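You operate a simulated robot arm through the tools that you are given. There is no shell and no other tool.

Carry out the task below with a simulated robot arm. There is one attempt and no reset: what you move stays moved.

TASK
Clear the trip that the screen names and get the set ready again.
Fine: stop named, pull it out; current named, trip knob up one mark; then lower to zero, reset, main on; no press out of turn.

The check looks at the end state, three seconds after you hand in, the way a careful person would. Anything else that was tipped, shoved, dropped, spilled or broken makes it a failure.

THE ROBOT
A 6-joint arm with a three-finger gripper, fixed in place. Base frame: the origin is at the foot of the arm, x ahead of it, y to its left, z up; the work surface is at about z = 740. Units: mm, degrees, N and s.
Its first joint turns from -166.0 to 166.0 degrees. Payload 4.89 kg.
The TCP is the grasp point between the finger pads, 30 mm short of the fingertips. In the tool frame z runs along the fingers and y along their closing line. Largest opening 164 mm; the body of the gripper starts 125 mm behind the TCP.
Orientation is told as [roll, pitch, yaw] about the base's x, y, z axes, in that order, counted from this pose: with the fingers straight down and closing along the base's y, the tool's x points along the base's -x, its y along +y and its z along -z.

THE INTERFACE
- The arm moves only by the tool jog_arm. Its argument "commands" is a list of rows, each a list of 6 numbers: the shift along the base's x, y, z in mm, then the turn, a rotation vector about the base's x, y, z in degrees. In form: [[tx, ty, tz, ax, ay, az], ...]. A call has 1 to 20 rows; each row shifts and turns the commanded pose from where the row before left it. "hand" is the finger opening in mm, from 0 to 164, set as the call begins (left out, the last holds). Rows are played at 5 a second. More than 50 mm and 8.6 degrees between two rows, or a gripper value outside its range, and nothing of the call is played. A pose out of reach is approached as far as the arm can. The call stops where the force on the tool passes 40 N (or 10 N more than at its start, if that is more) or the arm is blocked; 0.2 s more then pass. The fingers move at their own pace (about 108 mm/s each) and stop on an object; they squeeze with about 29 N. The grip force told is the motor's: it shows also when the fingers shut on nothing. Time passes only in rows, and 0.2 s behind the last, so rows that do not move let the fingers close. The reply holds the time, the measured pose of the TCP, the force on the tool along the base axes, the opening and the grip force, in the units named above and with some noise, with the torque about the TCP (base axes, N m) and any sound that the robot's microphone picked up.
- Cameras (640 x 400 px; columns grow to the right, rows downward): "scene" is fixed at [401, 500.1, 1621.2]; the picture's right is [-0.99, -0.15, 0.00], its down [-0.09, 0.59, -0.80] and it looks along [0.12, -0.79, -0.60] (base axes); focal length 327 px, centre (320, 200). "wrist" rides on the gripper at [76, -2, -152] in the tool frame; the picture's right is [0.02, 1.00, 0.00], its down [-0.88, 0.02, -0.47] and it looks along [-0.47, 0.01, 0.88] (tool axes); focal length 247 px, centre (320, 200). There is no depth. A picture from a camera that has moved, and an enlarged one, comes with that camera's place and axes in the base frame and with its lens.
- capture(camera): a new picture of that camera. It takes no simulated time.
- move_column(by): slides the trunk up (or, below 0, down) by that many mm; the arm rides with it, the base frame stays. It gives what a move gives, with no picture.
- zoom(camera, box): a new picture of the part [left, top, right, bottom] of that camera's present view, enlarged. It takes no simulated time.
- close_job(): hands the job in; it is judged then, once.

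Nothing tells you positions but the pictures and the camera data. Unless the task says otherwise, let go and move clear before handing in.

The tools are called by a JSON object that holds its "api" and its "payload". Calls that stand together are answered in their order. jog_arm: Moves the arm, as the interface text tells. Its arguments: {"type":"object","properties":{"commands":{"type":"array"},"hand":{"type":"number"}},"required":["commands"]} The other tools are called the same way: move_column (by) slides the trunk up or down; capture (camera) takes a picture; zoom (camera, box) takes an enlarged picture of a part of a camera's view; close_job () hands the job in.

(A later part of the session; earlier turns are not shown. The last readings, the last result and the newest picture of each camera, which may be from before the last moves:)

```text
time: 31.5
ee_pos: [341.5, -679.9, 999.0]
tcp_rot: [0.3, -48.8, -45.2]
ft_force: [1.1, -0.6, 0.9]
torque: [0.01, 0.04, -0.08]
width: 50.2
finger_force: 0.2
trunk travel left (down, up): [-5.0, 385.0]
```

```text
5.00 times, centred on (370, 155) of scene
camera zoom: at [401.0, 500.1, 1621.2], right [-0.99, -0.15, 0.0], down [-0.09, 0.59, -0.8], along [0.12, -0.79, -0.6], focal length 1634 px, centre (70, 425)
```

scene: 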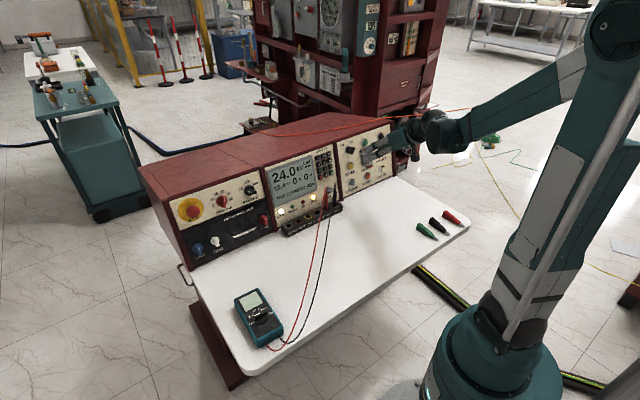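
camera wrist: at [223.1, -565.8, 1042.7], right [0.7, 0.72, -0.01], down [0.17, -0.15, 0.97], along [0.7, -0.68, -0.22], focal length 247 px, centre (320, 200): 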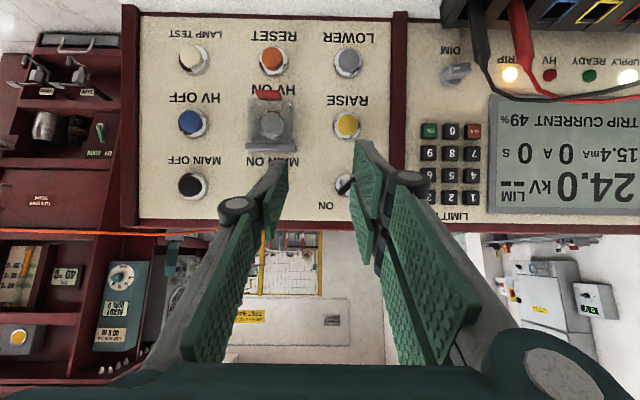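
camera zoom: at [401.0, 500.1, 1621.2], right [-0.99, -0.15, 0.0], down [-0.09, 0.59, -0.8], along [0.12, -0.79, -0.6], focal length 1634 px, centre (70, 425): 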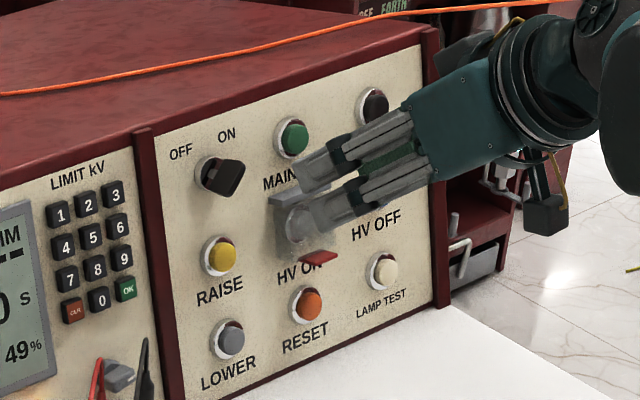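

LOWER sits near (D 817, z 807) on the panel, RESET about 92 mm to its right, and MAIN ON two rows above RESET. To press with only the single finger, I close the hand and roll it 90° so that finger is on top and leads.

{"api": "jog_arm", "payload": {"commands": [[1.77, 1.77, 0, -3.99, 3.99, 4.94], [1.77, 1.77, 0, -3.99, 3.99, 4.94], [1.77, 1.77, 0, -3.99, 3.99, 4.94], [1.77, 1.77, 0, -3.99, 3.99, 4.94], [1.77, 1.77, 0, -3.99, 3.99, 4.94], [1.77, 1.77, 0, -3.99, 3.99, 4.94], [1.77, 1.77, 0, -3.99, 3.99, 4.94], [1.77, 1.77, 0, -3.99, 3.99, 4.94], [1.77, 1.77, 0, -3.99, 3.99, 4.94], [1.77, 1.77, 0, -3.99, 3.99, 4.94], [1.77, 1.77, 0, -3.99, 3.99, 4.94], [1.77, 1.77, 0, -3.99, 3.99, 4.94], [0, 0, 0, 0, 0, 0]], "hand": 0}}

{"api": "capture", "payload": {"camera": "wrist"}}

{"api": "zoom", "payload": {"camera": "scene", "box": [300, 90, 460, 200]}}

```text
time: 34.3
ee_pos: [360.8, -657.0, 1000.7]
tcp_rot: [-48.6, -0.2, 44.9]
ft_force: [0.3, -0.9, -0.6]
torque: [0.01, 0.01, -0.01]
width: 0.0
finger_force: 29.0
trunk travel left (down, up): [-5.0, 385.0]
```

```text
taken
camera wrist: at [226.7, -632.5, 1103.2], right [-0.48, 0.45, -0.75], down [0.36, 0.88, 0.3], along [0.8, -0.13, -0.59], focal length 247 px, centre (320, 200)
```

wrist: 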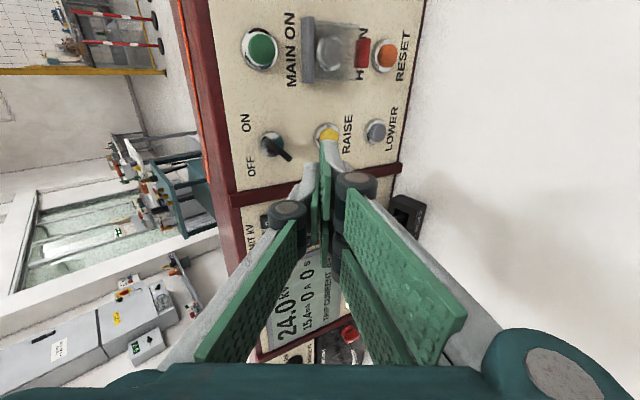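

```text
3.64 times, centred on (380, 145) of scene
camera zoom: at [401.0, 500.1, 1621.2], right [-0.99, -0.15, 0.0], down [-0.09, 0.59, -0.8], along [0.12, -0.79, -0.6], focal length 1188 px, centre (102, 400)
```

zoom: 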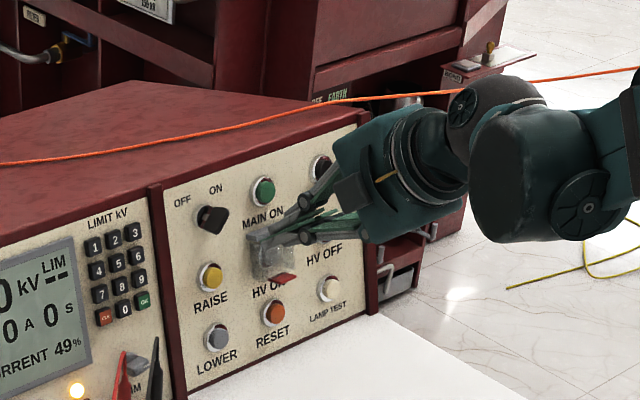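

The hand is closed with the single finger on top. I zoom at the tips to see their exact shape.

{"api": "zoom", "payload": {"camera": "wrist", "box": [270, 110, 400, 220]}}

```text
3.64 times, centred on (335, 165) of wrist
camera zoom: at [226.7, -632.5, 1103.2], right [-0.48, 0.45, -0.75], down [0.36, 0.88, 0.3], along [0.8, -0.13, -0.59], focal length 898 px, centre (266, 327)
```

zoom: 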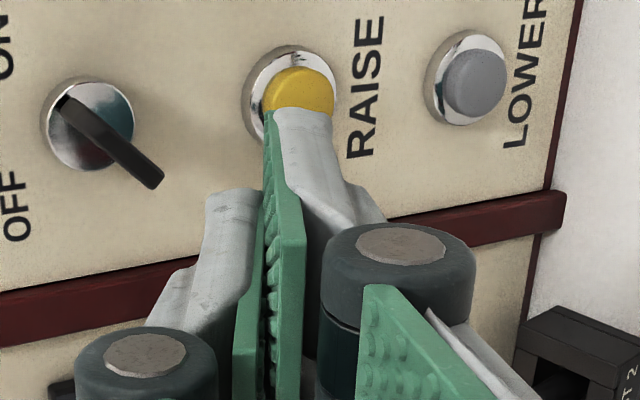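

The single finger's tip is where expected. I descend to about 25 mm off the LOWER button.

{"api": "jog_arm", "payload": {"commands": [[5.1, -5.1, -35, 0, 0, 0], [5.1, -5.1, -35, 0, 0, 0], [5.1, -5.1, -35, 0, 0, 0], [5.1, -5.1, -35, 0, 0, 0], [5.1, -5.1, -34.9, 0, 0, 0], [0, 0, 0, 0, 0, 0]]}}

{"api": "capture", "payload": {"camera": "wrist"}}

{"api": "zoom", "payload": {"camera": "scene", "box": [320, 125, 420, 205]}}

```text
time: 35.7
ee_pos: [389.0, -685.0, 827.1]
tcp_rot: [-48.5, -0.2, 45.0]
ft_force: [0.0, 0.2, 0.4]
torque: [0.0, -0.01, 0.0]
width: 0.0
finger_force: 28.7
trunk travel left (down, up): [-5.0, 385.0]
```

```text
taken
camera wrist: at [253.9, -660.1, 928.8], right [-0.48, 0.45, -0.75], down [0.36, 0.88, 0.3], along [0.8, -0.13, -0.59], focal length 247 px, centre (320, 200)
```

wrist: 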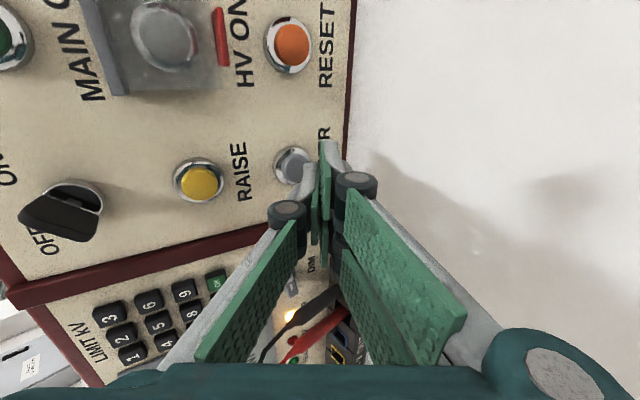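

```text
5.00 times, centred on (370, 165) of scene
camera zoom: at [401.0, 500.1, 1621.2], right [-0.99, -0.15, 0.0], down [-0.09, 0.59, -0.8], along [0.12, -0.79, -0.6], focal length 1634 px, centre (70, 375)
```

zoom: 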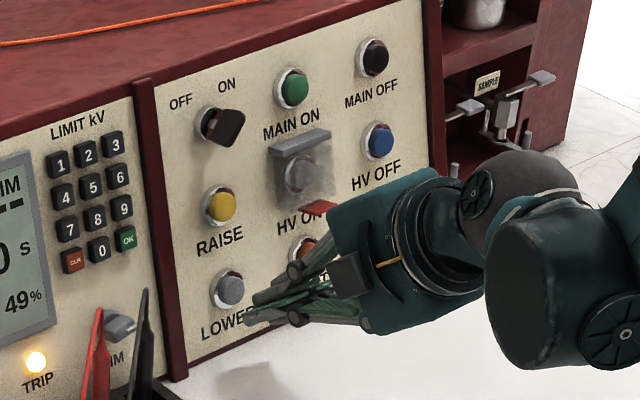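

{"api": "zoom", "payload": {"camera": "wrist", "box": [260, 125, 370, 215]}}

```text
4.44 times, centred on (315, 170) of wrist
camera zoom: at [253.9, -660.1, 928.8], right [-0.48, 0.45, -0.75], down [0.36, 0.88, 0.3], along [0.8, -0.13, -0.59], focal length 1098 px, centre (342, 333)
```

zoom: 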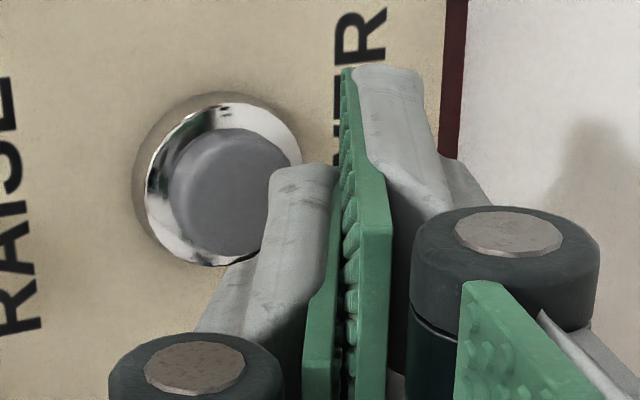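

The finger tip lines up with the LOWER cap. I advance 17 mm along the panel normal, then take small steps to touch it.

{"api": "jog_arm", "payload": {"commands": [[2.7, -3.1, -1.1, 0, 0, 0], [2.7, -3.1, -1.1, 0, 0, 0], [2.7, -3.1, -1.1, 0, 0, 0], [2.7, -3.1, -1.1, 0, 0, 0], [0, 0, 0, 0, 0, 0]]}}

{"api": "zoom", "payload": {"camera": "wrist", "box": [260, 125, 370, 215]}}

{"api": "zoom", "payload": {"camera": "scene", "box": [260, 130, 380, 215]}}

```text
time: 36.9
ee_pos: [397.8, -695.3, 822.6]
tcp_rot: [-48.6, -0.1, 45.0]
ft_force: [-0.7, -0.2, 0.1]
torque: [0.01, 0.0, -0.03]
width: 0.0
finger_force: 28.6
trunk travel left (down, up): [-5.0, 385.0]
```

```text
4.44 times, centred on (315, 170) of wrist
camera zoom: at [263.4, -669.7, 923.5], right [-0.48, 0.45, -0.75], down [0.36, 0.88, 0.3], along [0.8, -0.13, -0.59], focal length 1098 px, centre (342, 333)
```

zoom: 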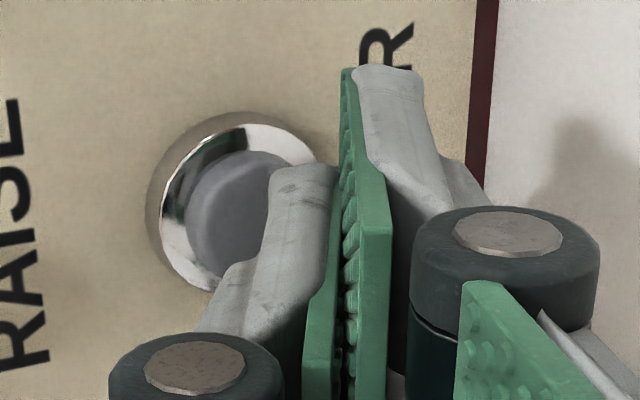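

```text
4.71 times, centred on (320, 172) of scene
camera zoom: at [401.0, 500.1, 1621.2], right [-0.99, -0.15, 0.0], down [-0.09, 0.59, -0.8], along [0.12, -0.79, -0.6], focal length 1538 px, centre (320, 329)
```

zoom: 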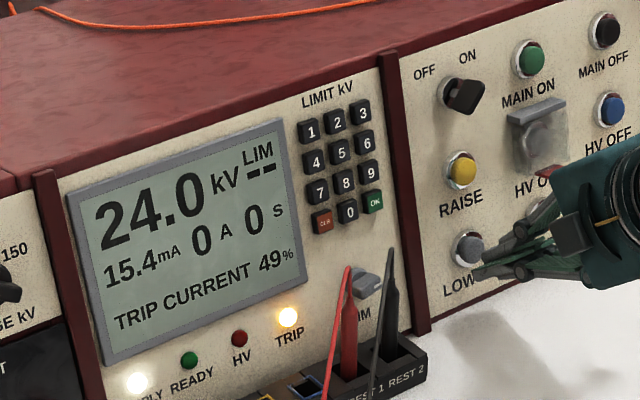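

About 7 mm to go. I advance slowly to touch the LOWER button, watching the force.

{"api": "jog_arm", "payload": {"commands": [[1, -1, -0.4, 0, 0, 0], [1, -1, -0.4, 0, 0, 0], [1, -1, -0.4, 0, 0, 0], [1, -1, -0.4, 0, 0, 0], [0, 0, 0, 0, 0, 0]]}}

{"api": "zoom", "payload": {"camera": "scene", "box": [260, 130, 380, 215]}}

```text
time: 38.1
ee_pos: [401.0, -699.5, 819.0]
tcp_rot: [-48.7, -0.2, 44.9]
ft_force: [0.2, -0.5, -0.6]
torque: [0.03, 0.01, -0.01]
width: 0.0
finger_force: 28.8
trunk travel left (down, up): [-5.0, 385.0]
```

```text
4.71 times, centred on (320, 172) of scene
camera zoom: at [401.0, 500.1, 1621.2], right [-0.99, -0.15, 0.0], down [-0.09, 0.59, -0.8], along [0.12, -0.79, -0.6], focal length 1538 px, centre (320, 329)
```

zoom: 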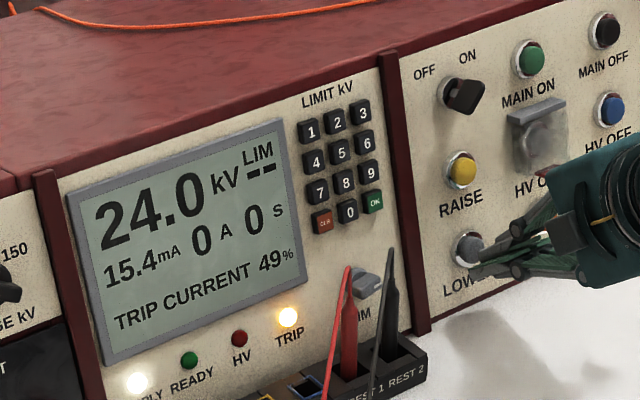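

No contact yet. I continue in 1 mm steps.

{"api": "jog_arm", "payload": {"commands": [[0.7, -0.7, -0.26, 0, 0, 0], [0.7, -0.7, -0.26, 0, 0, 0], [0.7, -0.7, -0.26, 0, 0, 0], [0.7, -0.7, -0.26, 0, 0, 0], [0, 0, 0, 0, 0, 0]]}}

{"api": "zoom", "payload": {"camera": "wrist", "box": [260, 125, 370, 215]}}

{"api": "zoom", "payload": {"camera": "scene", "box": [260, 130, 380, 215]}}

```text
time: 39.3
ee_pos: [404.0, -702.3, 818.0]
tcp_rot: [-48.7, -0.2, 45.0]
ft_force: [-1.1, 1.2, 0.1]
torque: [0.01, -0.01, -0.01]
width: 0.0
finger_force: 28.5
trunk travel left (down, up): [-5.0, 385.0]
```

```text
4.44 times, centred on (315, 170) of wrist
camera zoom: at [270.2, -677.1, 920.5], right [-0.48, 0.45, -0.75], down [0.36, 0.88, 0.3], along [0.8, -0.13, -0.59], focal length 1098 px, centre (342, 333)
```

zoom: 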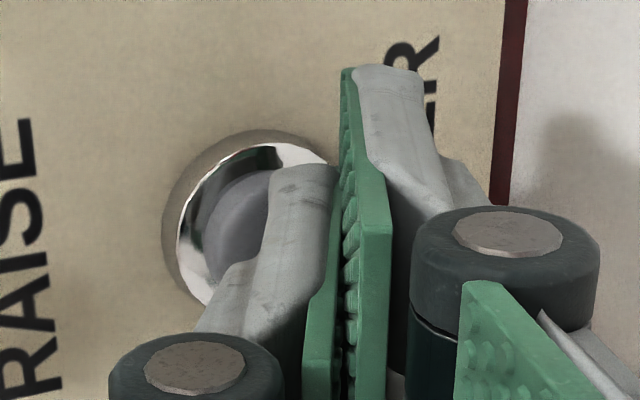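

```text
4.71 times, centred on (320, 172) of scene
camera zoom: at [401.0, 500.1, 1621.2], right [-0.99, -0.15, 0.0], down [-0.09, 0.59, -0.8], along [0.12, -0.79, -0.6], focal length 1538 px, centre (320, 329)
```

zoom: 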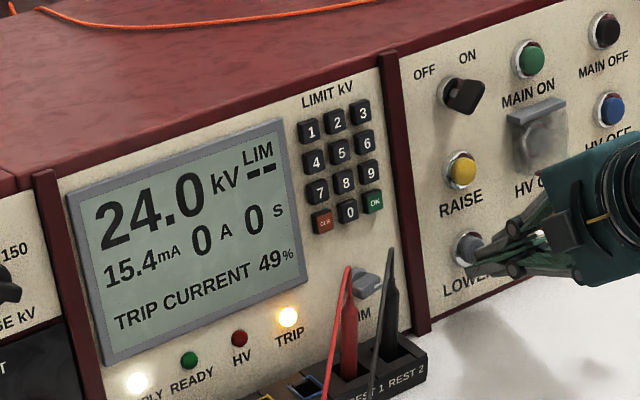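

A hint of force (about 1.6 N against the push), so the tip is about at the cap. I go on in small steps.

{"api": "jog_arm", "payload": {"commands": [[0.7, -0.7, -0.26, 0, 0, 0], [0.7, -0.7, -0.26, 0, 0, 0], [0.7, -0.7, -0.26, 0, 0, 0], [0, 0, 0, 0, 0, 0]]}}

{"api": "zoom", "payload": {"camera": "scene", "box": [260, 130, 380, 215]}}

```text
time: 40.3
ee_pos: [407.8, -704.7, 817.6]
tcp_rot: [-48.6, -0.2, 45.1]
ft_force: [0.4, -0.7, 0.4]
torque: [0.01, 0.03, 0.0]
width: 0.0
finger_force: 29.1
trunk travel left (down, up): [-5.0, 385.0]
```

```text
4.71 times, centred on (320, 172) of scene
camera zoom: at [401.0, 500.1, 1621.2], right [-0.99, -0.15, 0.0], down [-0.09, 0.59, -0.8], along [0.12, -0.79, -0.6], focal length 1538 px, centre (320, 329)
```

zoom: 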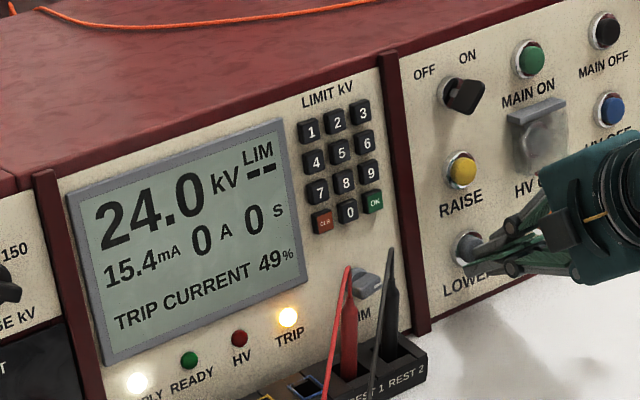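

{"api": "zoom", "payload": {"camera": "wrist", "box": [260, 125, 370, 215]}}

{"api": "zoom", "payload": {"camera": "scene", "box": [335, 155, 385, 195]}}

```text
4.44 times, centred on (315, 170) of wrist
camera zoom: at [272.3, -679.9, 920.1], right [-0.48, 0.45, -0.75], down [0.36, 0.88, 0.3], along [0.8, -0.13, -0.59], focal length 1098 px, centre (342, 333)
```

zoom: 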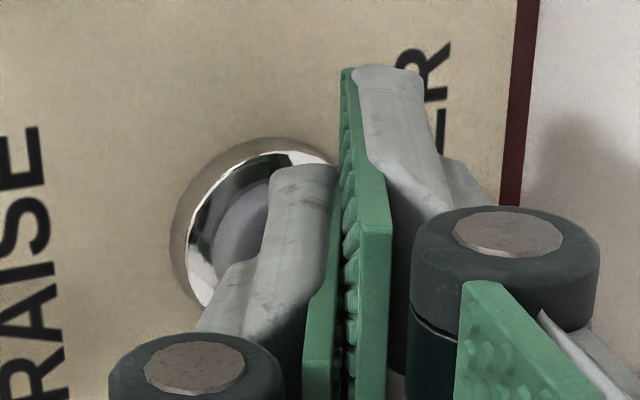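

```text
10.00 times, centred on (360, 175) of scene
camera zoom: at [401.0, 500.1, 1621.2], right [-0.99, -0.15, 0.0], down [-0.09, 0.59, -0.8], along [0.12, -0.79, -0.6], focal length 3267 px, centre (-80, 450)
```

zoom: 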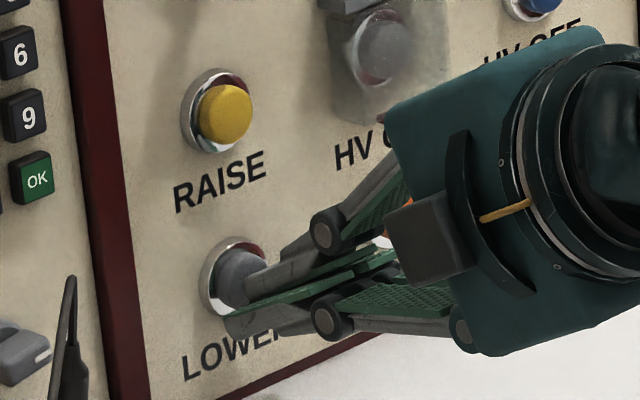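

{"api": "zoom", "payload": {"camera": "scene", "box": [350, 175, 375, 195]}}

{"api": "zoom", "payload": {"camera": "wrist", "box": [285, 145, 335, 185]}}

```text
16.00 times, centred on (362, 185) of scene
camera zoom: at [401.0, 500.1, 1621.2], right [-0.99, -0.15, 0.0], down [-0.09, 0.59, -0.8], along [0.12, -0.79, -0.6], focal length 5227 px, centre (-360, 440)
```

zoom: 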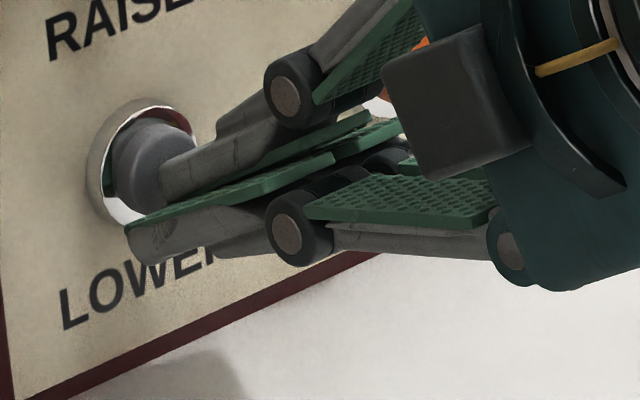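

```text
10.00 times, centred on (310, 165) of wrist
camera zoom: at [272.3, -679.9, 920.1], right [-0.48, 0.45, -0.75], down [0.36, 0.88, 0.3], along [0.8, -0.13, -0.59], focal length 2470 px, centre (420, 550)
```

zoom: 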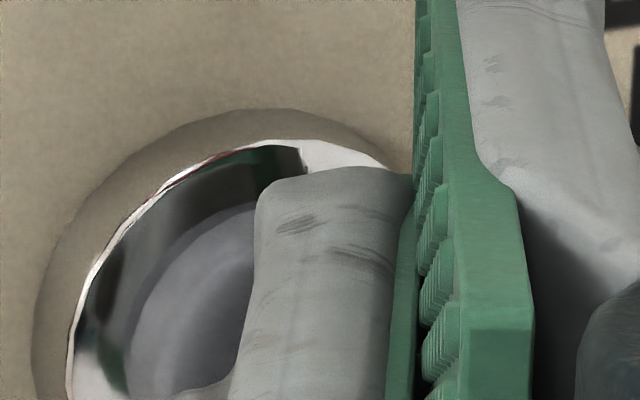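

No contact yet. Comparing both views, the panel here lies several mm deeper than I had assumed, and the tip is about 6 mm right of and 3 mm above the cap centre. I shift to centre it.

{"api": "jog_arm", "payload": {"commands": [[1.85, 2.4, -1.45, 0, 0, 0], [1.85, 2.4, -1.45, 0, 0, 0], [0, 0, 0, 0, 0, 0]]}}

{"api": "zoom", "payload": {"camera": "scene", "box": [350, 175, 375, 195]}}

{"api": "zoom", "payload": {"camera": "wrist", "box": [260, 125, 370, 215]}}

```text
time: 41.1
ee_pos: [411.4, -699.9, 814.7]
tcp_rot: [-48.6, -0.3, 45.0]
ft_force: [0.3, 0.6, 0.0]
torque: [0.01, 0.04, -0.03]
width: 0.0
finger_force: 29.4
trunk travel left (down, up): [-5.0, 385.0]
```

```text
16.00 times, centred on (362, 185) of scene
camera zoom: at [401.0, 500.1, 1621.2], right [-0.99, -0.15, 0.0], down [-0.09, 0.59, -0.8], along [0.12, -0.79, -0.6], focal length 5227 px, centre (-360, 440)
```

zoom: 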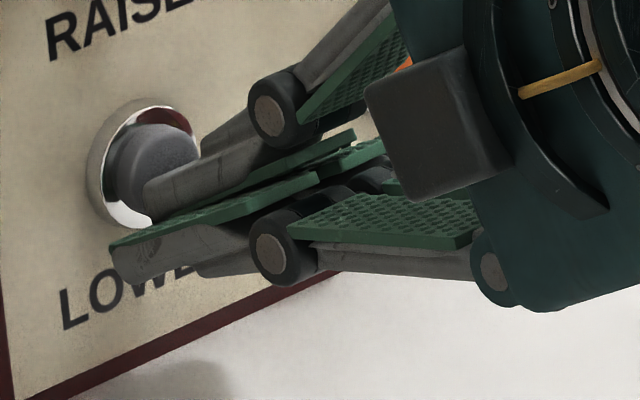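

```text
4.44 times, centred on (315, 170) of wrist
camera zoom: at [276.0, -674.3, 917.2], right [-0.48, 0.45, -0.75], down [0.36, 0.88, 0.3], along [0.8, -0.13, -0.59], focal length 1098 px, centre (342, 333)
```

zoom: 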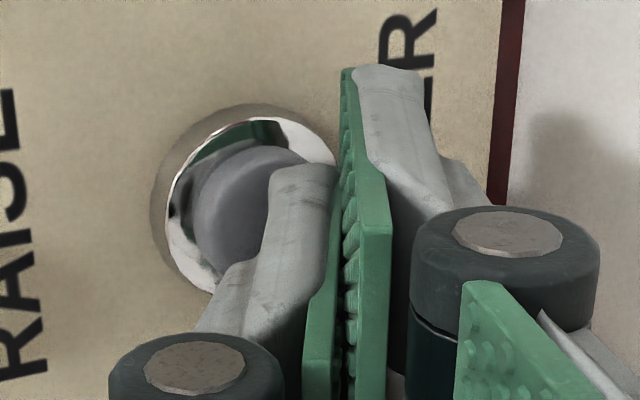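

Now the tip is centred over the cap with about a 7 mm gap. I advance along the normal in 1 mm steps.

{"api": "jog_arm", "payload": {"commands": [[0.7, -0.7, -0.26, 0, 0, 0], [0.7, -0.7, -0.26, 0, 0, 0], [0.7, -0.7, -0.26, 0, 0, 0], [0.7, -0.7, -0.26, 0, 0, 0], [0.7, -0.7, -0.26, 0, 0, 0], [0, 0, 0, 0, 0, 0]]}}

{"api": "zoom", "payload": {"camera": "scene", "box": [350, 175, 375, 195]}}

{"api": "zoom", "payload": {"camera": "scene", "box": [260, 130, 380, 215]}}

```text
time: 42.5
ee_pos: [414.2, -703.0, 813.2]
tcp_rot: [-48.6, -0.2, 44.9]
ft_force: [-0.6, 1.4, 0.3]
torque: [-0.03, -0.04, 0.02]
width: 0.0
finger_force: 29.1
trunk travel left (down, up): [-5.0, 385.0]
```

```text
16.00 times, centred on (362, 185) of scene
camera zoom: at [401.0, 500.1, 1621.2], right [-0.99, -0.15, 0.0], down [-0.09, 0.59, -0.8], along [0.12, -0.79, -0.6], focal length 5227 px, centre (-360, 440)
```

zoom: 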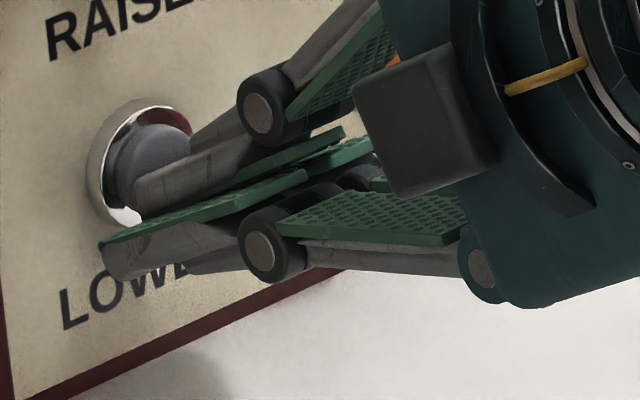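

```text
4.71 times, centred on (320, 172) of scene
camera zoom: at [401.0, 500.1, 1621.2], right [-0.99, -0.15, 0.0], down [-0.09, 0.59, -0.8], along [0.12, -0.79, -0.6], focal length 1538 px, centre (320, 329)
```

zoom: 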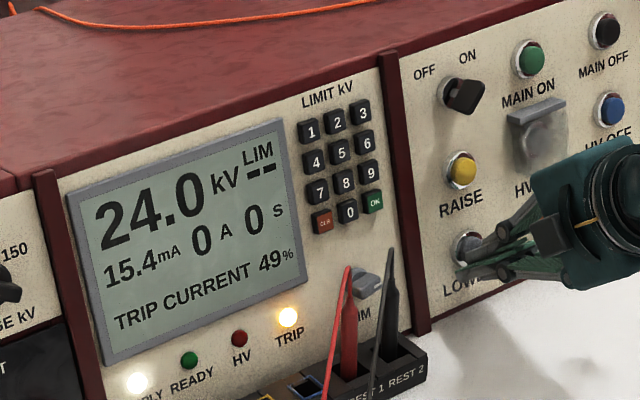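

About 2–3 mm left. I continue.

{"api": "jog_arm", "payload": {"commands": [[0.7, -0.7, -0.26, 0, 0, 0], [0.7, -0.7, -0.26, 0, 0, 0], [0.7, -0.7, -0.26, 0, 0, 0], [0.7, -0.7, -0.26, 0, 0, 0], [0, 0, 0, 0, 0, 0]]}}

{"api": "zoom", "payload": {"camera": "scene", "box": [350, 175, 375, 195]}}

{"api": "zoom", "payload": {"camera": "scene", "box": [260, 130, 380, 215]}}

```text
time: 43.7
ee_pos: [416.4, -705.1, 811.7]
tcp_rot: [-48.6, -0.2, 45.0]
ft_force: [-2.4, 1.1, 0.0]
torque: [0.02, 0.05, -0.01]
width: 0.1
finger_force: 28.7
trunk travel left (down, up): [-5.0, 385.0]
heard: click
```

```text
16.00 times, centred on (362, 185) of scene
camera zoom: at [401.0, 500.1, 1621.2], right [-0.99, -0.15, 0.0], down [-0.09, 0.59, -0.8], along [0.12, -0.79, -0.6], focal length 5227 px, centre (-360, 440)
```

zoom: 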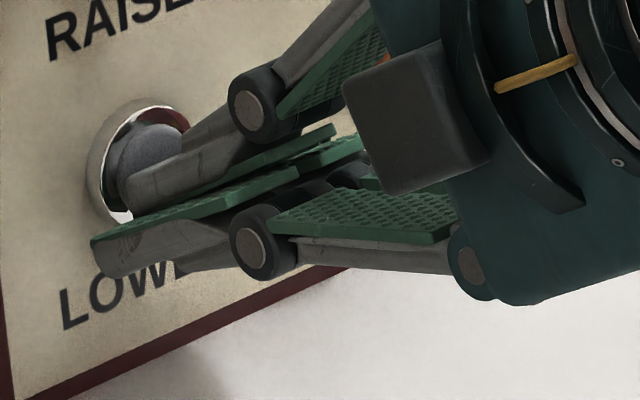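

```text
4.71 times, centred on (320, 172) of scene
camera zoom: at [401.0, 500.1, 1621.2], right [-0.99, -0.15, 0.0], down [-0.09, 0.59, -0.8], along [0.12, -0.79, -0.6], focal length 1538 px, centre (320, 329)
```

zoom: 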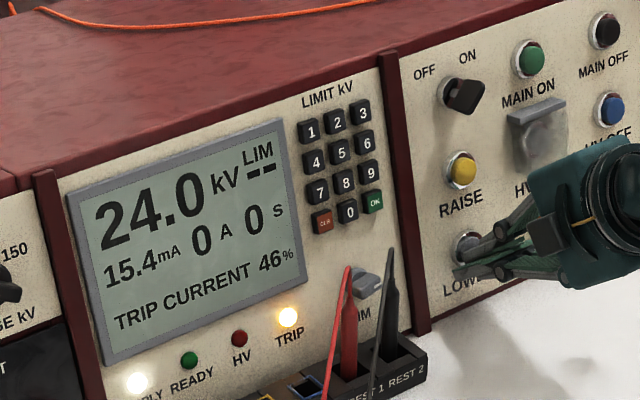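

A click, and the screen now shows 46 %: LOWER is pressed and the setting is dropping. I push slightly more and hold.

{"api": "jog_arm", "payload": {"commands": [[0.5, -0.5, -0.2, 0, 0, 0], [0, 0, 0, 0, 0, 0], [0, 0, 0, 0, 0, 0], [0, 0, 0, 0, 0, 0], [0, 0, 0, 0, 0, 0], [0, 0, 0, 0, 0, 0], [0, 0, 0, 0, 0, 0], [0, 0, 0, 0, 0, 0], [0, 0, 0, 0, 0, 0], [0, 0, 0, 0, 0, 0], [0, 0, 0, 0, 0, 0], [0, 0, 0, 0, 0, 0], [0, 0, 0, 0, 0, 0], [0, 0, 0, 0, 0, 0], [0, 0, 0, 0, 0, 0], [0, 0, 0, 0, 0, 0]]}}

{"api": "zoom", "payload": {"camera": "scene", "box": [260, 130, 380, 215]}}

```text
time: 47.1
ee_pos: [416.5, -706.5, 812.3]
tcp_rot: [-48.6, -0.2, 44.9]
ft_force: [-3.1, 1.3, 1.8]
torque: [-0.01, 0.0, 0.06]
width: 0.2
finger_force: 28.6
trunk travel left (down, up): [-5.0, 385.0]
```

```text
4.71 times, centred on (320, 172) of scene
camera zoom: at [401.0, 500.1, 1621.2], right [-0.99, -0.15, 0.0], down [-0.09, 0.59, -0.8], along [0.12, -0.79, -0.6], focal length 1538 px, centre (320, 329)
```

zoom: 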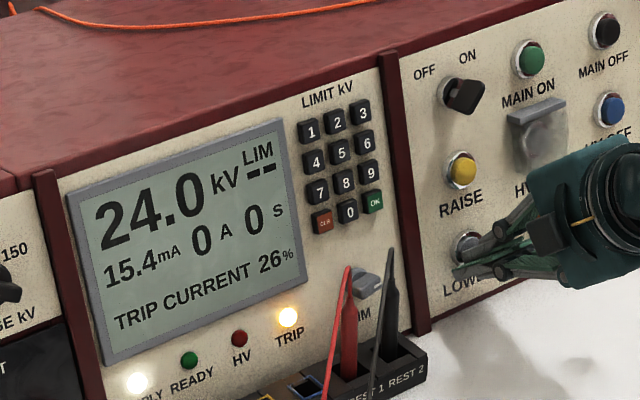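

Down to 26 %, falling about 6 % per second. I keep holding.

{"api": "jog_arm", "payload": {"commands": [[0, 0, 0, 0, 0, 0], [0, 0, 0, 0, 0, 0], [0, 0, 0, 0, 0, 0], [0, 0, 0, 0, 0, 0], [0, 0, 0, 0, 0, 0], [0, 0, 0, 0, 0, 0], [0, 0, 0, 0, 0, 0], [0, 0, 0, 0, 0, 0], [0, 0, 0, 0, 0, 0], [0, 0, 0, 0, 0, 0], [0, 0, 0, 0, 0, 0], [0, 0, 0, 0, 0, 0], [0, 0, 0, 0, 0, 0], [0, 0, 0, 0, 0, 0], [0, 0, 0, 0, 0, 0], [0, 0, 0, 0, 0, 0], [0, 0, 0, 0, 0, 0], [0, 0, 0, 0, 0, 0], [0, 0, 0, 0, 0, 0], [0, 0, 0, 0, 0, 0]]}}

{"api": "jog_arm", "payload": {"commands": [[0, 0, 0, 0, 0, 0], [0, 0, 0, 0, 0, 0], [0, 0, 0, 0, 0, 0], [0, 0, 0, 0, 0, 0], [0, 0, 0, 0, 0, 0], [0, 0, 0, 0, 0, 0], [0, 0, 0, 0, 0, 0], [0, 0, 0, 0, 0, 0]]}}

{"api": "zoom", "payload": {"camera": "scene", "box": [260, 130, 380, 215]}}

```text
time: 51.3
ee_pos: [415.9, -705.0, 812.3]
tcp_rot: [-48.6, -0.2, 45.1]
ft_force: [-2.1, 2.6, 0.3]
torque: [-0.02, -0.02, 0.03]
width: 0.2
finger_force: 28.8
trunk travel left (down, up): [-5.0, 385.0]
```

```text
time: 53.1
ee_pos: [415.9, -706.1, 812.7]
tcp_rot: [-48.6, -0.2, 45.0]
ft_force: [-2.7, 2.4, 0.4]
torque: [0.0, 0.02, -0.01]
width: 0.0
finger_force: 29.2
trunk travel left (down, up): [-5.0, 385.0]
```

```text
4.71 times, centred on (320, 172) of scene
camera zoom: at [401.0, 500.1, 1621.2], right [-0.99, -0.15, 0.0], down [-0.09, 0.59, -0.8], along [0.12, -0.79, -0.6], focal length 1538 px, centre (320, 329)
```

zoom: 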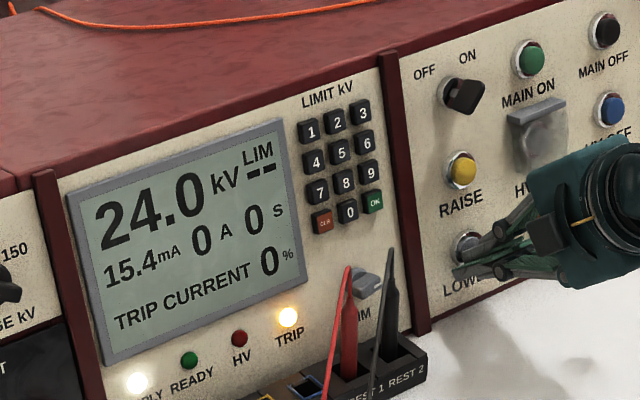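

The screen reads 0 %. I back straight off LOWER by 30 mm and shift about 94 mm to the right, in front of RESET.

{"api": "jog_arm", "payload": {"commands": [[-2, 2, 0.8, 0, 0, 0], [-5, 5, 1.9, 0, 0, 0], [-7, 7, 2.7, 0, 0, 0], [-7, 7, 2.7, 0, 0, 0], [-22, -22, 0, 0, 0, 0], [-22, -22, 0, 0, 0, 0], [-22.8, -22.8, 0, 0, 0, 0], [0, 0, 0, 0, 0, 0]]}}

{"api": "capture", "payload": {"camera": "wrist"}}

{"api": "zoom", "payload": {"camera": "scene", "box": [350, 145, 410, 195]}}

{"api": "zoom", "payload": {"camera": "scene", "box": [260, 130, 380, 215]}}

```text
time: 54.9
ee_pos: [329.0, -751.5, 820.6]
tcp_rot: [-48.6, -0.2, 45.0]
ft_force: [0.6, 0.2, 0.5]
torque: [-0.03, 0.1, -0.07]
width: 0.2
finger_force: 28.8
trunk travel left (down, up): [-5.0, 385.0]
```

```text
taken
camera wrist: at [195.1, -726.8, 923.7], right [-0.48, 0.45, -0.75], down [0.36, 0.88, 0.3], along [0.8, -0.13, -0.59], focal length 247 px, centre (320, 200)
```

wrist: 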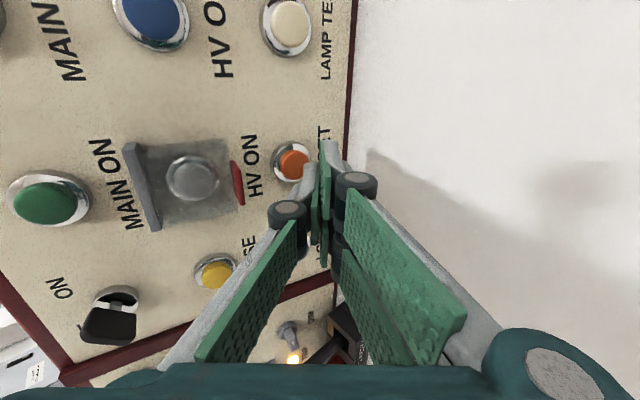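

```text
8.00 times, centred on (380, 170) of scene
camera zoom: at [401.0, 500.1, 1621.2], right [-0.99, -0.15, 0.0], down [-0.09, 0.59, -0.8], along [0.12, -0.79, -0.6], focal length 2614 px, centre (-160, 440)
```

zoom: 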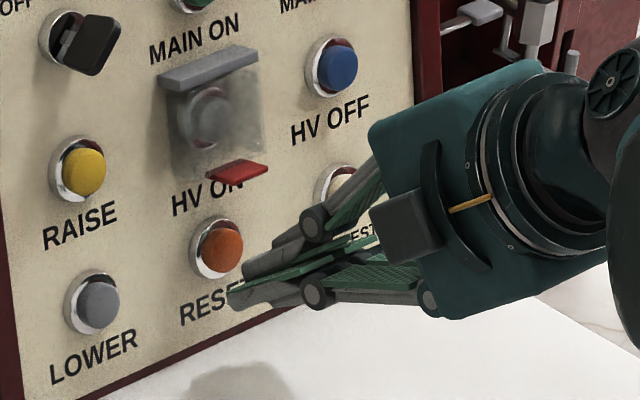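

```text
4.71 times, centred on (320, 172) of scene
camera zoom: at [401.0, 500.1, 1621.2], right [-0.99, -0.15, 0.0], down [-0.09, 0.59, -0.8], along [0.12, -0.79, -0.6], focal length 1538 px, centre (320, 329)
```

zoom: 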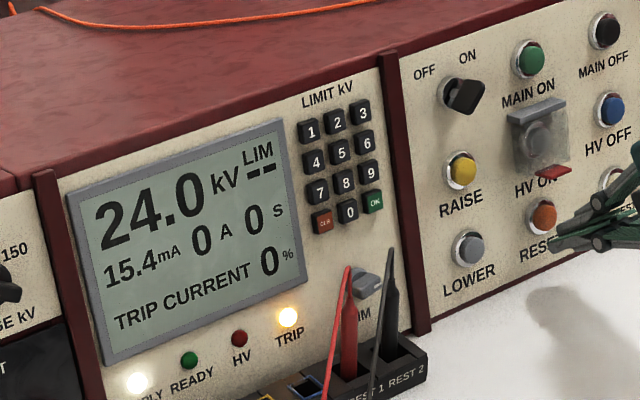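

{"api": "zoom", "payload": {"camera": "wrist", "box": [260, 125, 370, 215]}}

```text
4.44 times, centred on (315, 170) of wrist
camera zoom: at [195.1, -726.8, 923.7], right [-0.48, 0.45, -0.75], down [0.36, 0.88, 0.3], along [0.8, -0.13, -0.59], focal length 1098 px, centre (342, 333)
```

zoom: 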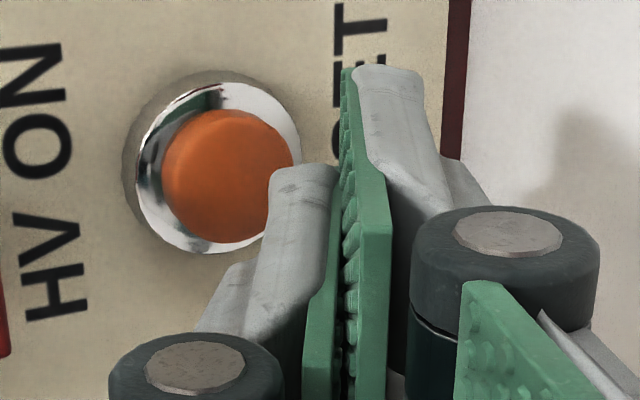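

RESET's cap is just where predicted relative to the finger, and the screen still holds 0 %. I advance 24 mm along the normal, then take small steps.

{"api": "jog_arm", "payload": {"commands": [[3.4, -3.4, -1.3, 0, 0, 0], [3.4, -3.4, -1.3, 0, 0, 0], [3.4, -3.4, -1.3, 0, 0, 0], [3.4, -3.4, -1.3, 0, 0, 0], [2.8, -2.8, -1.0, 0, 0, 0], [0, 0, 0, 0, 0, 0]]}}

{"api": "zoom", "payload": {"camera": "scene", "box": [360, 155, 395, 190]}}

{"api": "zoom", "payload": {"camera": "wrist", "box": [240, 115, 370, 215]}}

```text
time: 56.3
ee_pos: [346.6, -769.0, 813.3]
tcp_rot: [-48.6, -0.2, 45.0]
ft_force: [0.5, 0.3, -0.2]
torque: [-0.02, 0.0, -0.01]
width: 0.0
finger_force: 28.6
trunk travel left (down, up): [-5.0, 385.0]
```

```text
11.43 times, centred on (378, 172) of scene
camera zoom: at [401.0, 500.1, 1621.2], right [-0.99, -0.15, 0.0], down [-0.09, 0.59, -0.8], along [0.12, -0.79, -0.6], focal length 3734 px, centre (-337, 514)
```

zoom: 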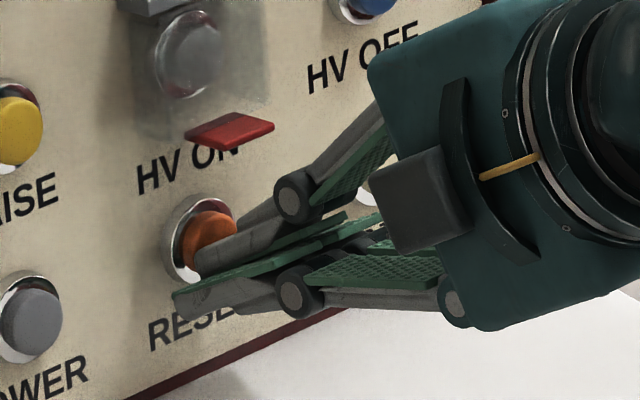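

```text
4.00 times, centred on (305, 165) of wrist
camera zoom: at [211.6, -743.2, 916.0], right [-0.48, 0.45, -0.75], down [0.36, 0.88, 0.3], along [0.8, -0.13, -0.59], focal length 988 px, centre (380, 340)
```

zoom: 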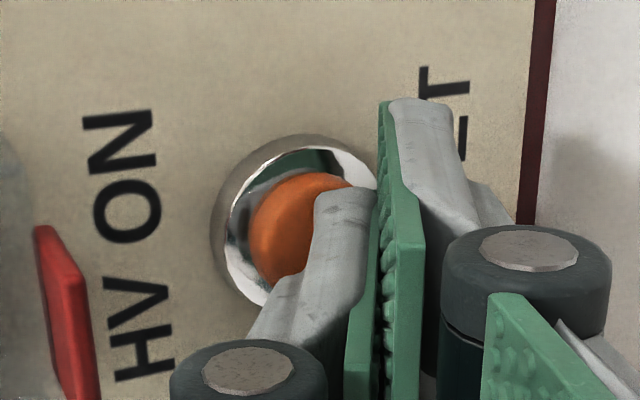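

The tip is a few mm from RESET and well clear of the guard's red tab. I press in 1 mm steps, listening for the click.

{"api": "jog_arm", "payload": {"commands": [[0.7, -0.7, -0.26, 0, 0, 0], [0.7, -0.7, -0.26, 0, 0, 0], [0.7, -0.7, -0.26, 0, 0, 0], [0.7, -0.7, -0.26, 0, 0, 0], [0, 0, 0, 0, 0, 0]]}}

{"api": "zoom", "payload": {"camera": "scene", "box": [260, 130, 380, 215]}}

```text
time: 57.5
ee_pos: [348.0, -769.9, 812.8]
tcp_rot: [-48.7, -0.2, 45.0]
ft_force: [-1.1, 1.3, 0.2]
torque: [0.01, -0.02, -0.01]
width: 0.0
finger_force: 28.7
trunk travel left (down, up): [-5.0, 385.0]
```

```text
4.71 times, centred on (320, 172) of scene
camera zoom: at [401.0, 500.1, 1621.2], right [-0.99, -0.15, 0.0], down [-0.09, 0.59, -0.8], along [0.12, -0.79, -0.6], focal length 1538 px, centre (320, 329)
```

zoom: 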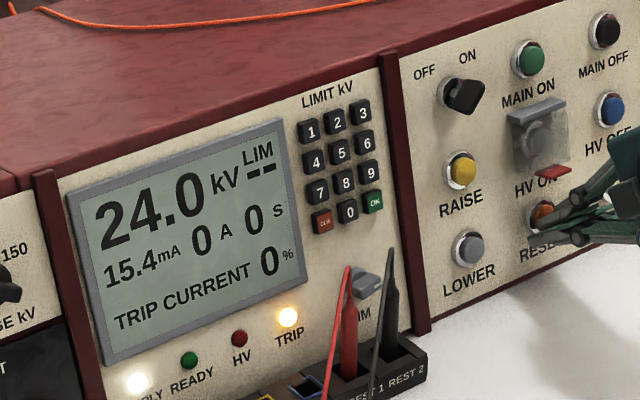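

Light contact. I press further, 3 mm more.

{"api": "jog_arm", "payload": {"commands": [[0.7, -0.7, -0.26, 0, 0, 0], [0.7, -0.7, -0.26, 0, 0, 0], [0.7, -0.7, -0.26, 0, 0, 0], [0, 0, 0, 0, 0, 0]]}}

{"api": "zoom", "payload": {"camera": "scene", "box": [260, 130, 380, 215]}}

```text
time: 58.5
ee_pos: [351.0, -773.0, 812.5]
tcp_rot: [-48.6, -0.3, 45.0]
ft_force: [-3.1, 3.7, 1.5]
torque: [0.01, 0.02, 0.01]
width: 0.0
finger_force: 28.8
trunk travel left (down, up): [-5.0, 385.0]
heard: click
```

```text
4.71 times, centred on (320, 172) of scene
camera zoom: at [401.0, 500.1, 1621.2], right [-0.99, -0.15, 0.0], down [-0.09, 0.59, -0.8], along [0.12, -0.79, -0.6], focal length 1538 px, centre (320, 329)
```

zoom: 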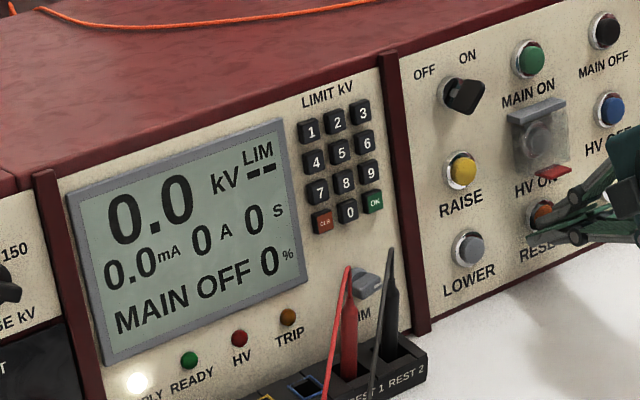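

The trip is cleared: the screen shows "MAIN OFF 0 %" and the TRIP lamp is out. Next is MAIN ON: I back off 60 mm, then move up parallel to the panel, clear of the guard.

{"api": "jog_arm", "payload": {"commands": [[-2, 2, 0.8, 0, 0, 0], [-8, 8, 3, 0, 0, 0], [-10, 10, 3.9, 0, 0, 0], [-10, 10, 3.9, 0, 0, 0], [-11, 11, 4.2, 0, 0, 0], [7.3, -7.3, 38.6, 0, 0, 0], [7.3, -7.3, 38.6, 0, 0, 0], [7.3, -7.3, 38.6, 0, 0, 0], [7.3, -7.3, 38.6, 0, 0, 0], [0, 0, 0, 0, 0, 0]]}}

{"api": "capture", "payload": {"camera": "wrist"}}

{"api": "zoom", "payload": {"camera": "scene", "box": [320, 115, 420, 195]}}

{"api": "zoom", "payload": {"camera": "scene", "box": [260, 130, 380, 215]}}

```text
time: 60.7
ee_pos: [340.8, -760.7, 979.9]
tcp_rot: [-48.6, -0.2, 45.0]
ft_force: [-1.1, 0.1, 0.8]
torque: [0.04, -0.02, 0.03]
width: 0.2
finger_force: 29.2
trunk travel left (down, up): [-5.0, 385.0]
```

```text
taken
camera wrist: at [205.7, -735.7, 1083.1], right [-0.48, 0.45, -0.75], down [0.36, 0.88, 0.3], along [0.8, -0.13, -0.59], focal length 247 px, centre (320, 200)
```

wrist: 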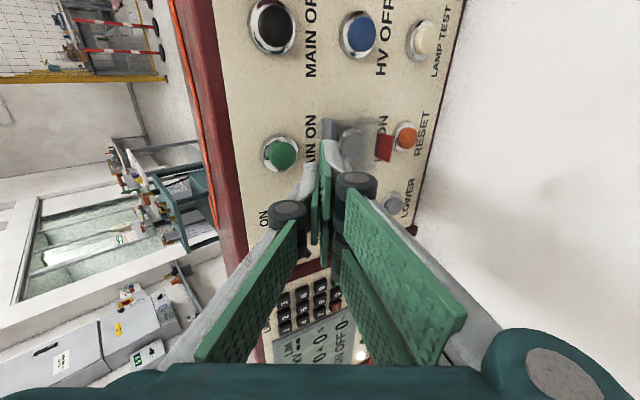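

```text
5.00 times, centred on (370, 155) of scene
camera zoom: at [401.0, 500.1, 1621.2], right [-0.99, -0.15, 0.0], down [-0.09, 0.59, -0.8], along [0.12, -0.79, -0.6], focal length 1634 px, centre (70, 425)
```

zoom: 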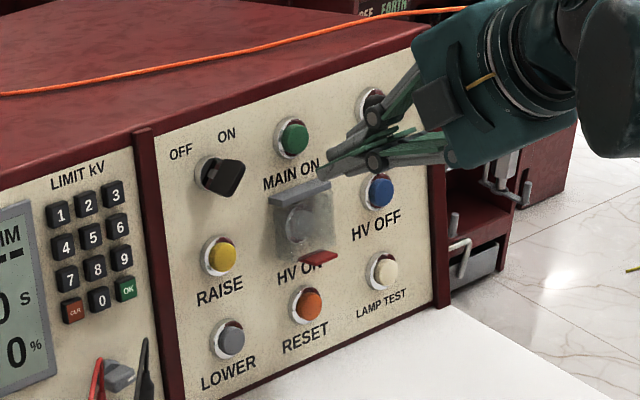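

```text
4.71 times, centred on (320, 172) of scene
camera zoom: at [401.0, 500.1, 1621.2], right [-0.99, -0.15, 0.0], down [-0.09, 0.59, -0.8], along [0.12, -0.79, -0.6], focal length 1538 px, centre (320, 329)
```

zoom: 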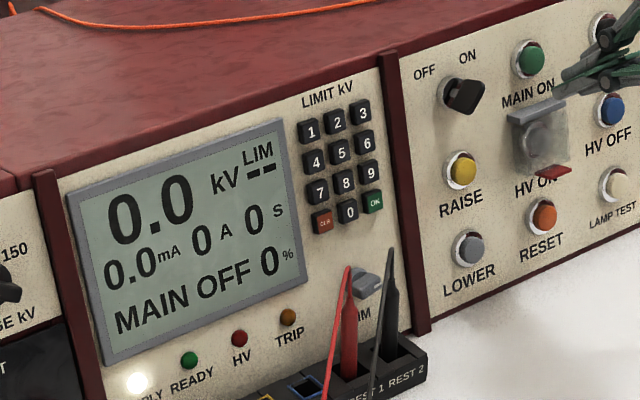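

{"api": "zoom", "payload": {"camera": "wrist", "box": [250, 95, 440, 225]}}

```text
3.08 times, centred on (345, 160) of wrist
camera zoom: at [205.7, -735.7, 1083.1], right [-0.48, 0.45, -0.75], down [0.36, 0.88, 0.3], along [0.8, -0.13, -0.59], focal length 760 px, centre (243, 323)
```

zoom: 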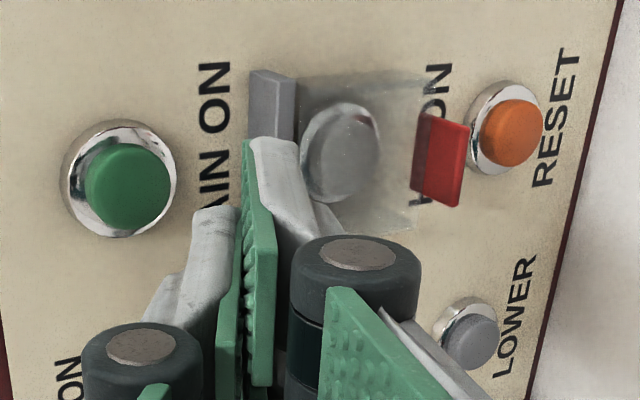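

MAIN ON lies where expected, aligned to within about 2 mm. I advance 48 mm along the normal towards it and check again.

{"api": "jog_arm", "payload": {"commands": [[4.5, -4.9, -1.8, 0, 0, 0], [4.5, -4.9, -1.8, 0, 0, 0], [4.5, -4.9, -1.8, 0, 0, 0], [4.5, -4.9, -1.8, 0, 0, 0], [4.5, -4.9, -1.8, 0, 0, 0], [4.5, -4.9, -1.8, 0, 0, 0], [4.4, -4.8, -1.6, 0, 0, 0], [0, 0, 0, 0, 0, 0]]}}

{"api": "zoom", "payload": {"camera": "wrist", "box": [250, 95, 440, 225]}}

{"api": "zoom", "payload": {"camera": "scene", "box": [355, 125, 395, 165]}}

```text
time: 62.5
ee_pos: [372.4, -795.3, 967.3]
tcp_rot: [-48.6, -0.2, 45.1]
ft_force: [-0.7, -0.1, -0.3]
torque: [0.0, -0.01, 0.01]
width: 0.1
finger_force: 28.4
trunk travel left (down, up): [-5.0, 385.0]
```

```text
3.08 times, centred on (345, 160) of wrist
camera zoom: at [237.6, -770.6, 1071.3], right [-0.48, 0.45, -0.75], down [0.36, 0.88, 0.3], along [0.8, -0.13, -0.59], focal length 760 px, centre (243, 323)
```

zoom: 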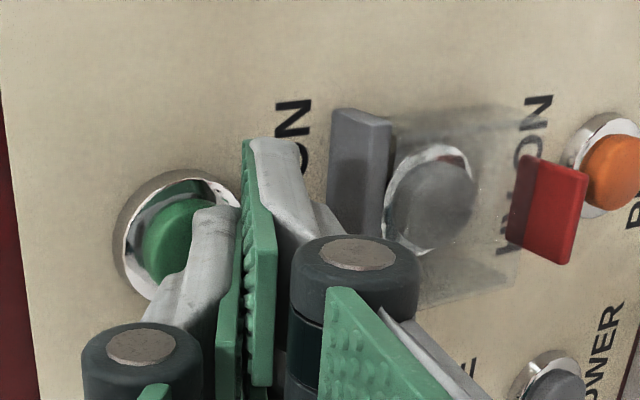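

```text
10.00 times, centred on (375, 145) of scene
camera zoom: at [401.0, 500.1, 1621.2], right [-0.99, -0.15, 0.0], down [-0.09, 0.59, -0.8], along [0.12, -0.79, -0.6], focal length 3267 px, centre (-230, 750)
```

zoom: 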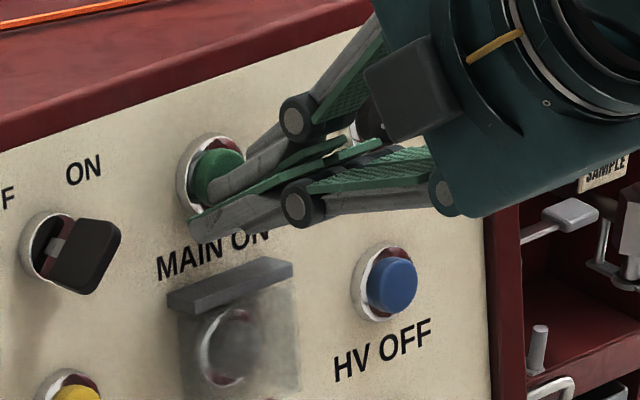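

The tip is about 8 mm from MAIN ON, clear of the guard hinge. I go in with small steps.

{"api": "jog_arm", "payload": {"commands": [[0.7, -0.7, -0.26, 0, 0, 0], [0.7, -0.7, -0.26, 0, 0, 0], [0.7, -0.7, -0.26, 0, 0, 0], [0.7, -0.7, -0.26, 0, 0, 0], [0.7, -0.7, -0.26, 0, 0, 0], [0, 0, 0, 0, 0, 0]]}}

{"api": "zoom", "payload": {"camera": "wrist", "box": [250, 95, 440, 225]}}

{"api": "zoom", "payload": {"camera": "scene", "box": [355, 125, 395, 165]}}

```text
time: 63.9
ee_pos: [374.8, -798.7, 968.1]
tcp_rot: [-48.5, -0.2, 45.0]
ft_force: [-1.0, 2.5, 0.5]
torque: [0.01, 0.04, 0.03]
width: 0.0
finger_force: 28.9
trunk travel left (down, up): [-5.0, 385.0]
heard: click
```

```text
3.08 times, centred on (345, 160) of wrist
camera zoom: at [239.4, -774.2, 1070.9], right [-0.48, 0.45, -0.75], down [0.36, 0.88, 0.3], along [0.8, -0.13, -0.59], focal length 760 px, centre (243, 323)
```

zoom: 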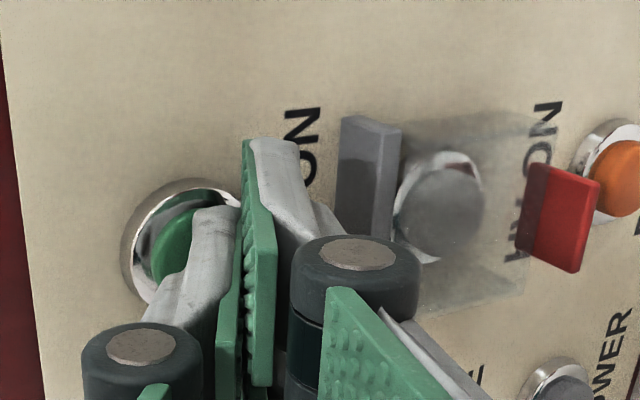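

```text
10.00 times, centred on (375, 145) of scene
camera zoom: at [401.0, 500.1, 1621.2], right [-0.99, -0.15, 0.0], down [-0.09, 0.59, -0.8], along [0.12, -0.79, -0.6], focal length 3267 px, centre (-230, 750)
```

zoom: 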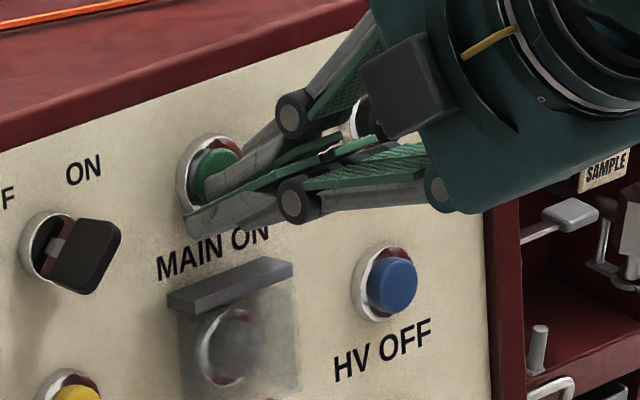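

A click was heard on MAIN ON. I read the screen and lamps before backing off.

{"api": "zoom", "payload": {"camera": "scene", "box": [260, 130, 380, 215]}}

```text
4.71 times, centred on (320, 172) of scene
camera zoom: at [401.0, 500.1, 1621.2], right [-0.99, -0.15, 0.0], down [-0.09, 0.59, -0.8], along [0.12, -0.79, -0.6], focal length 1538 px, centre (320, 329)
```

zoom: 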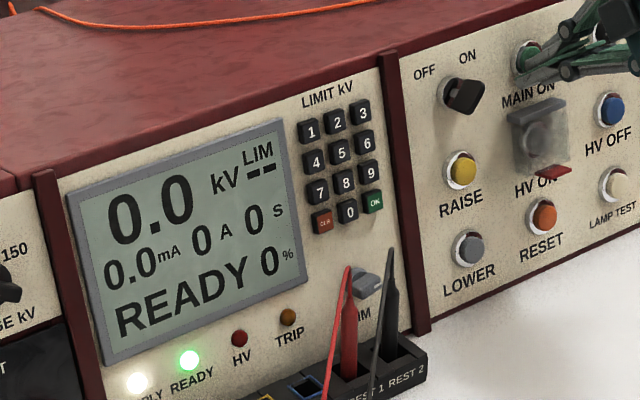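

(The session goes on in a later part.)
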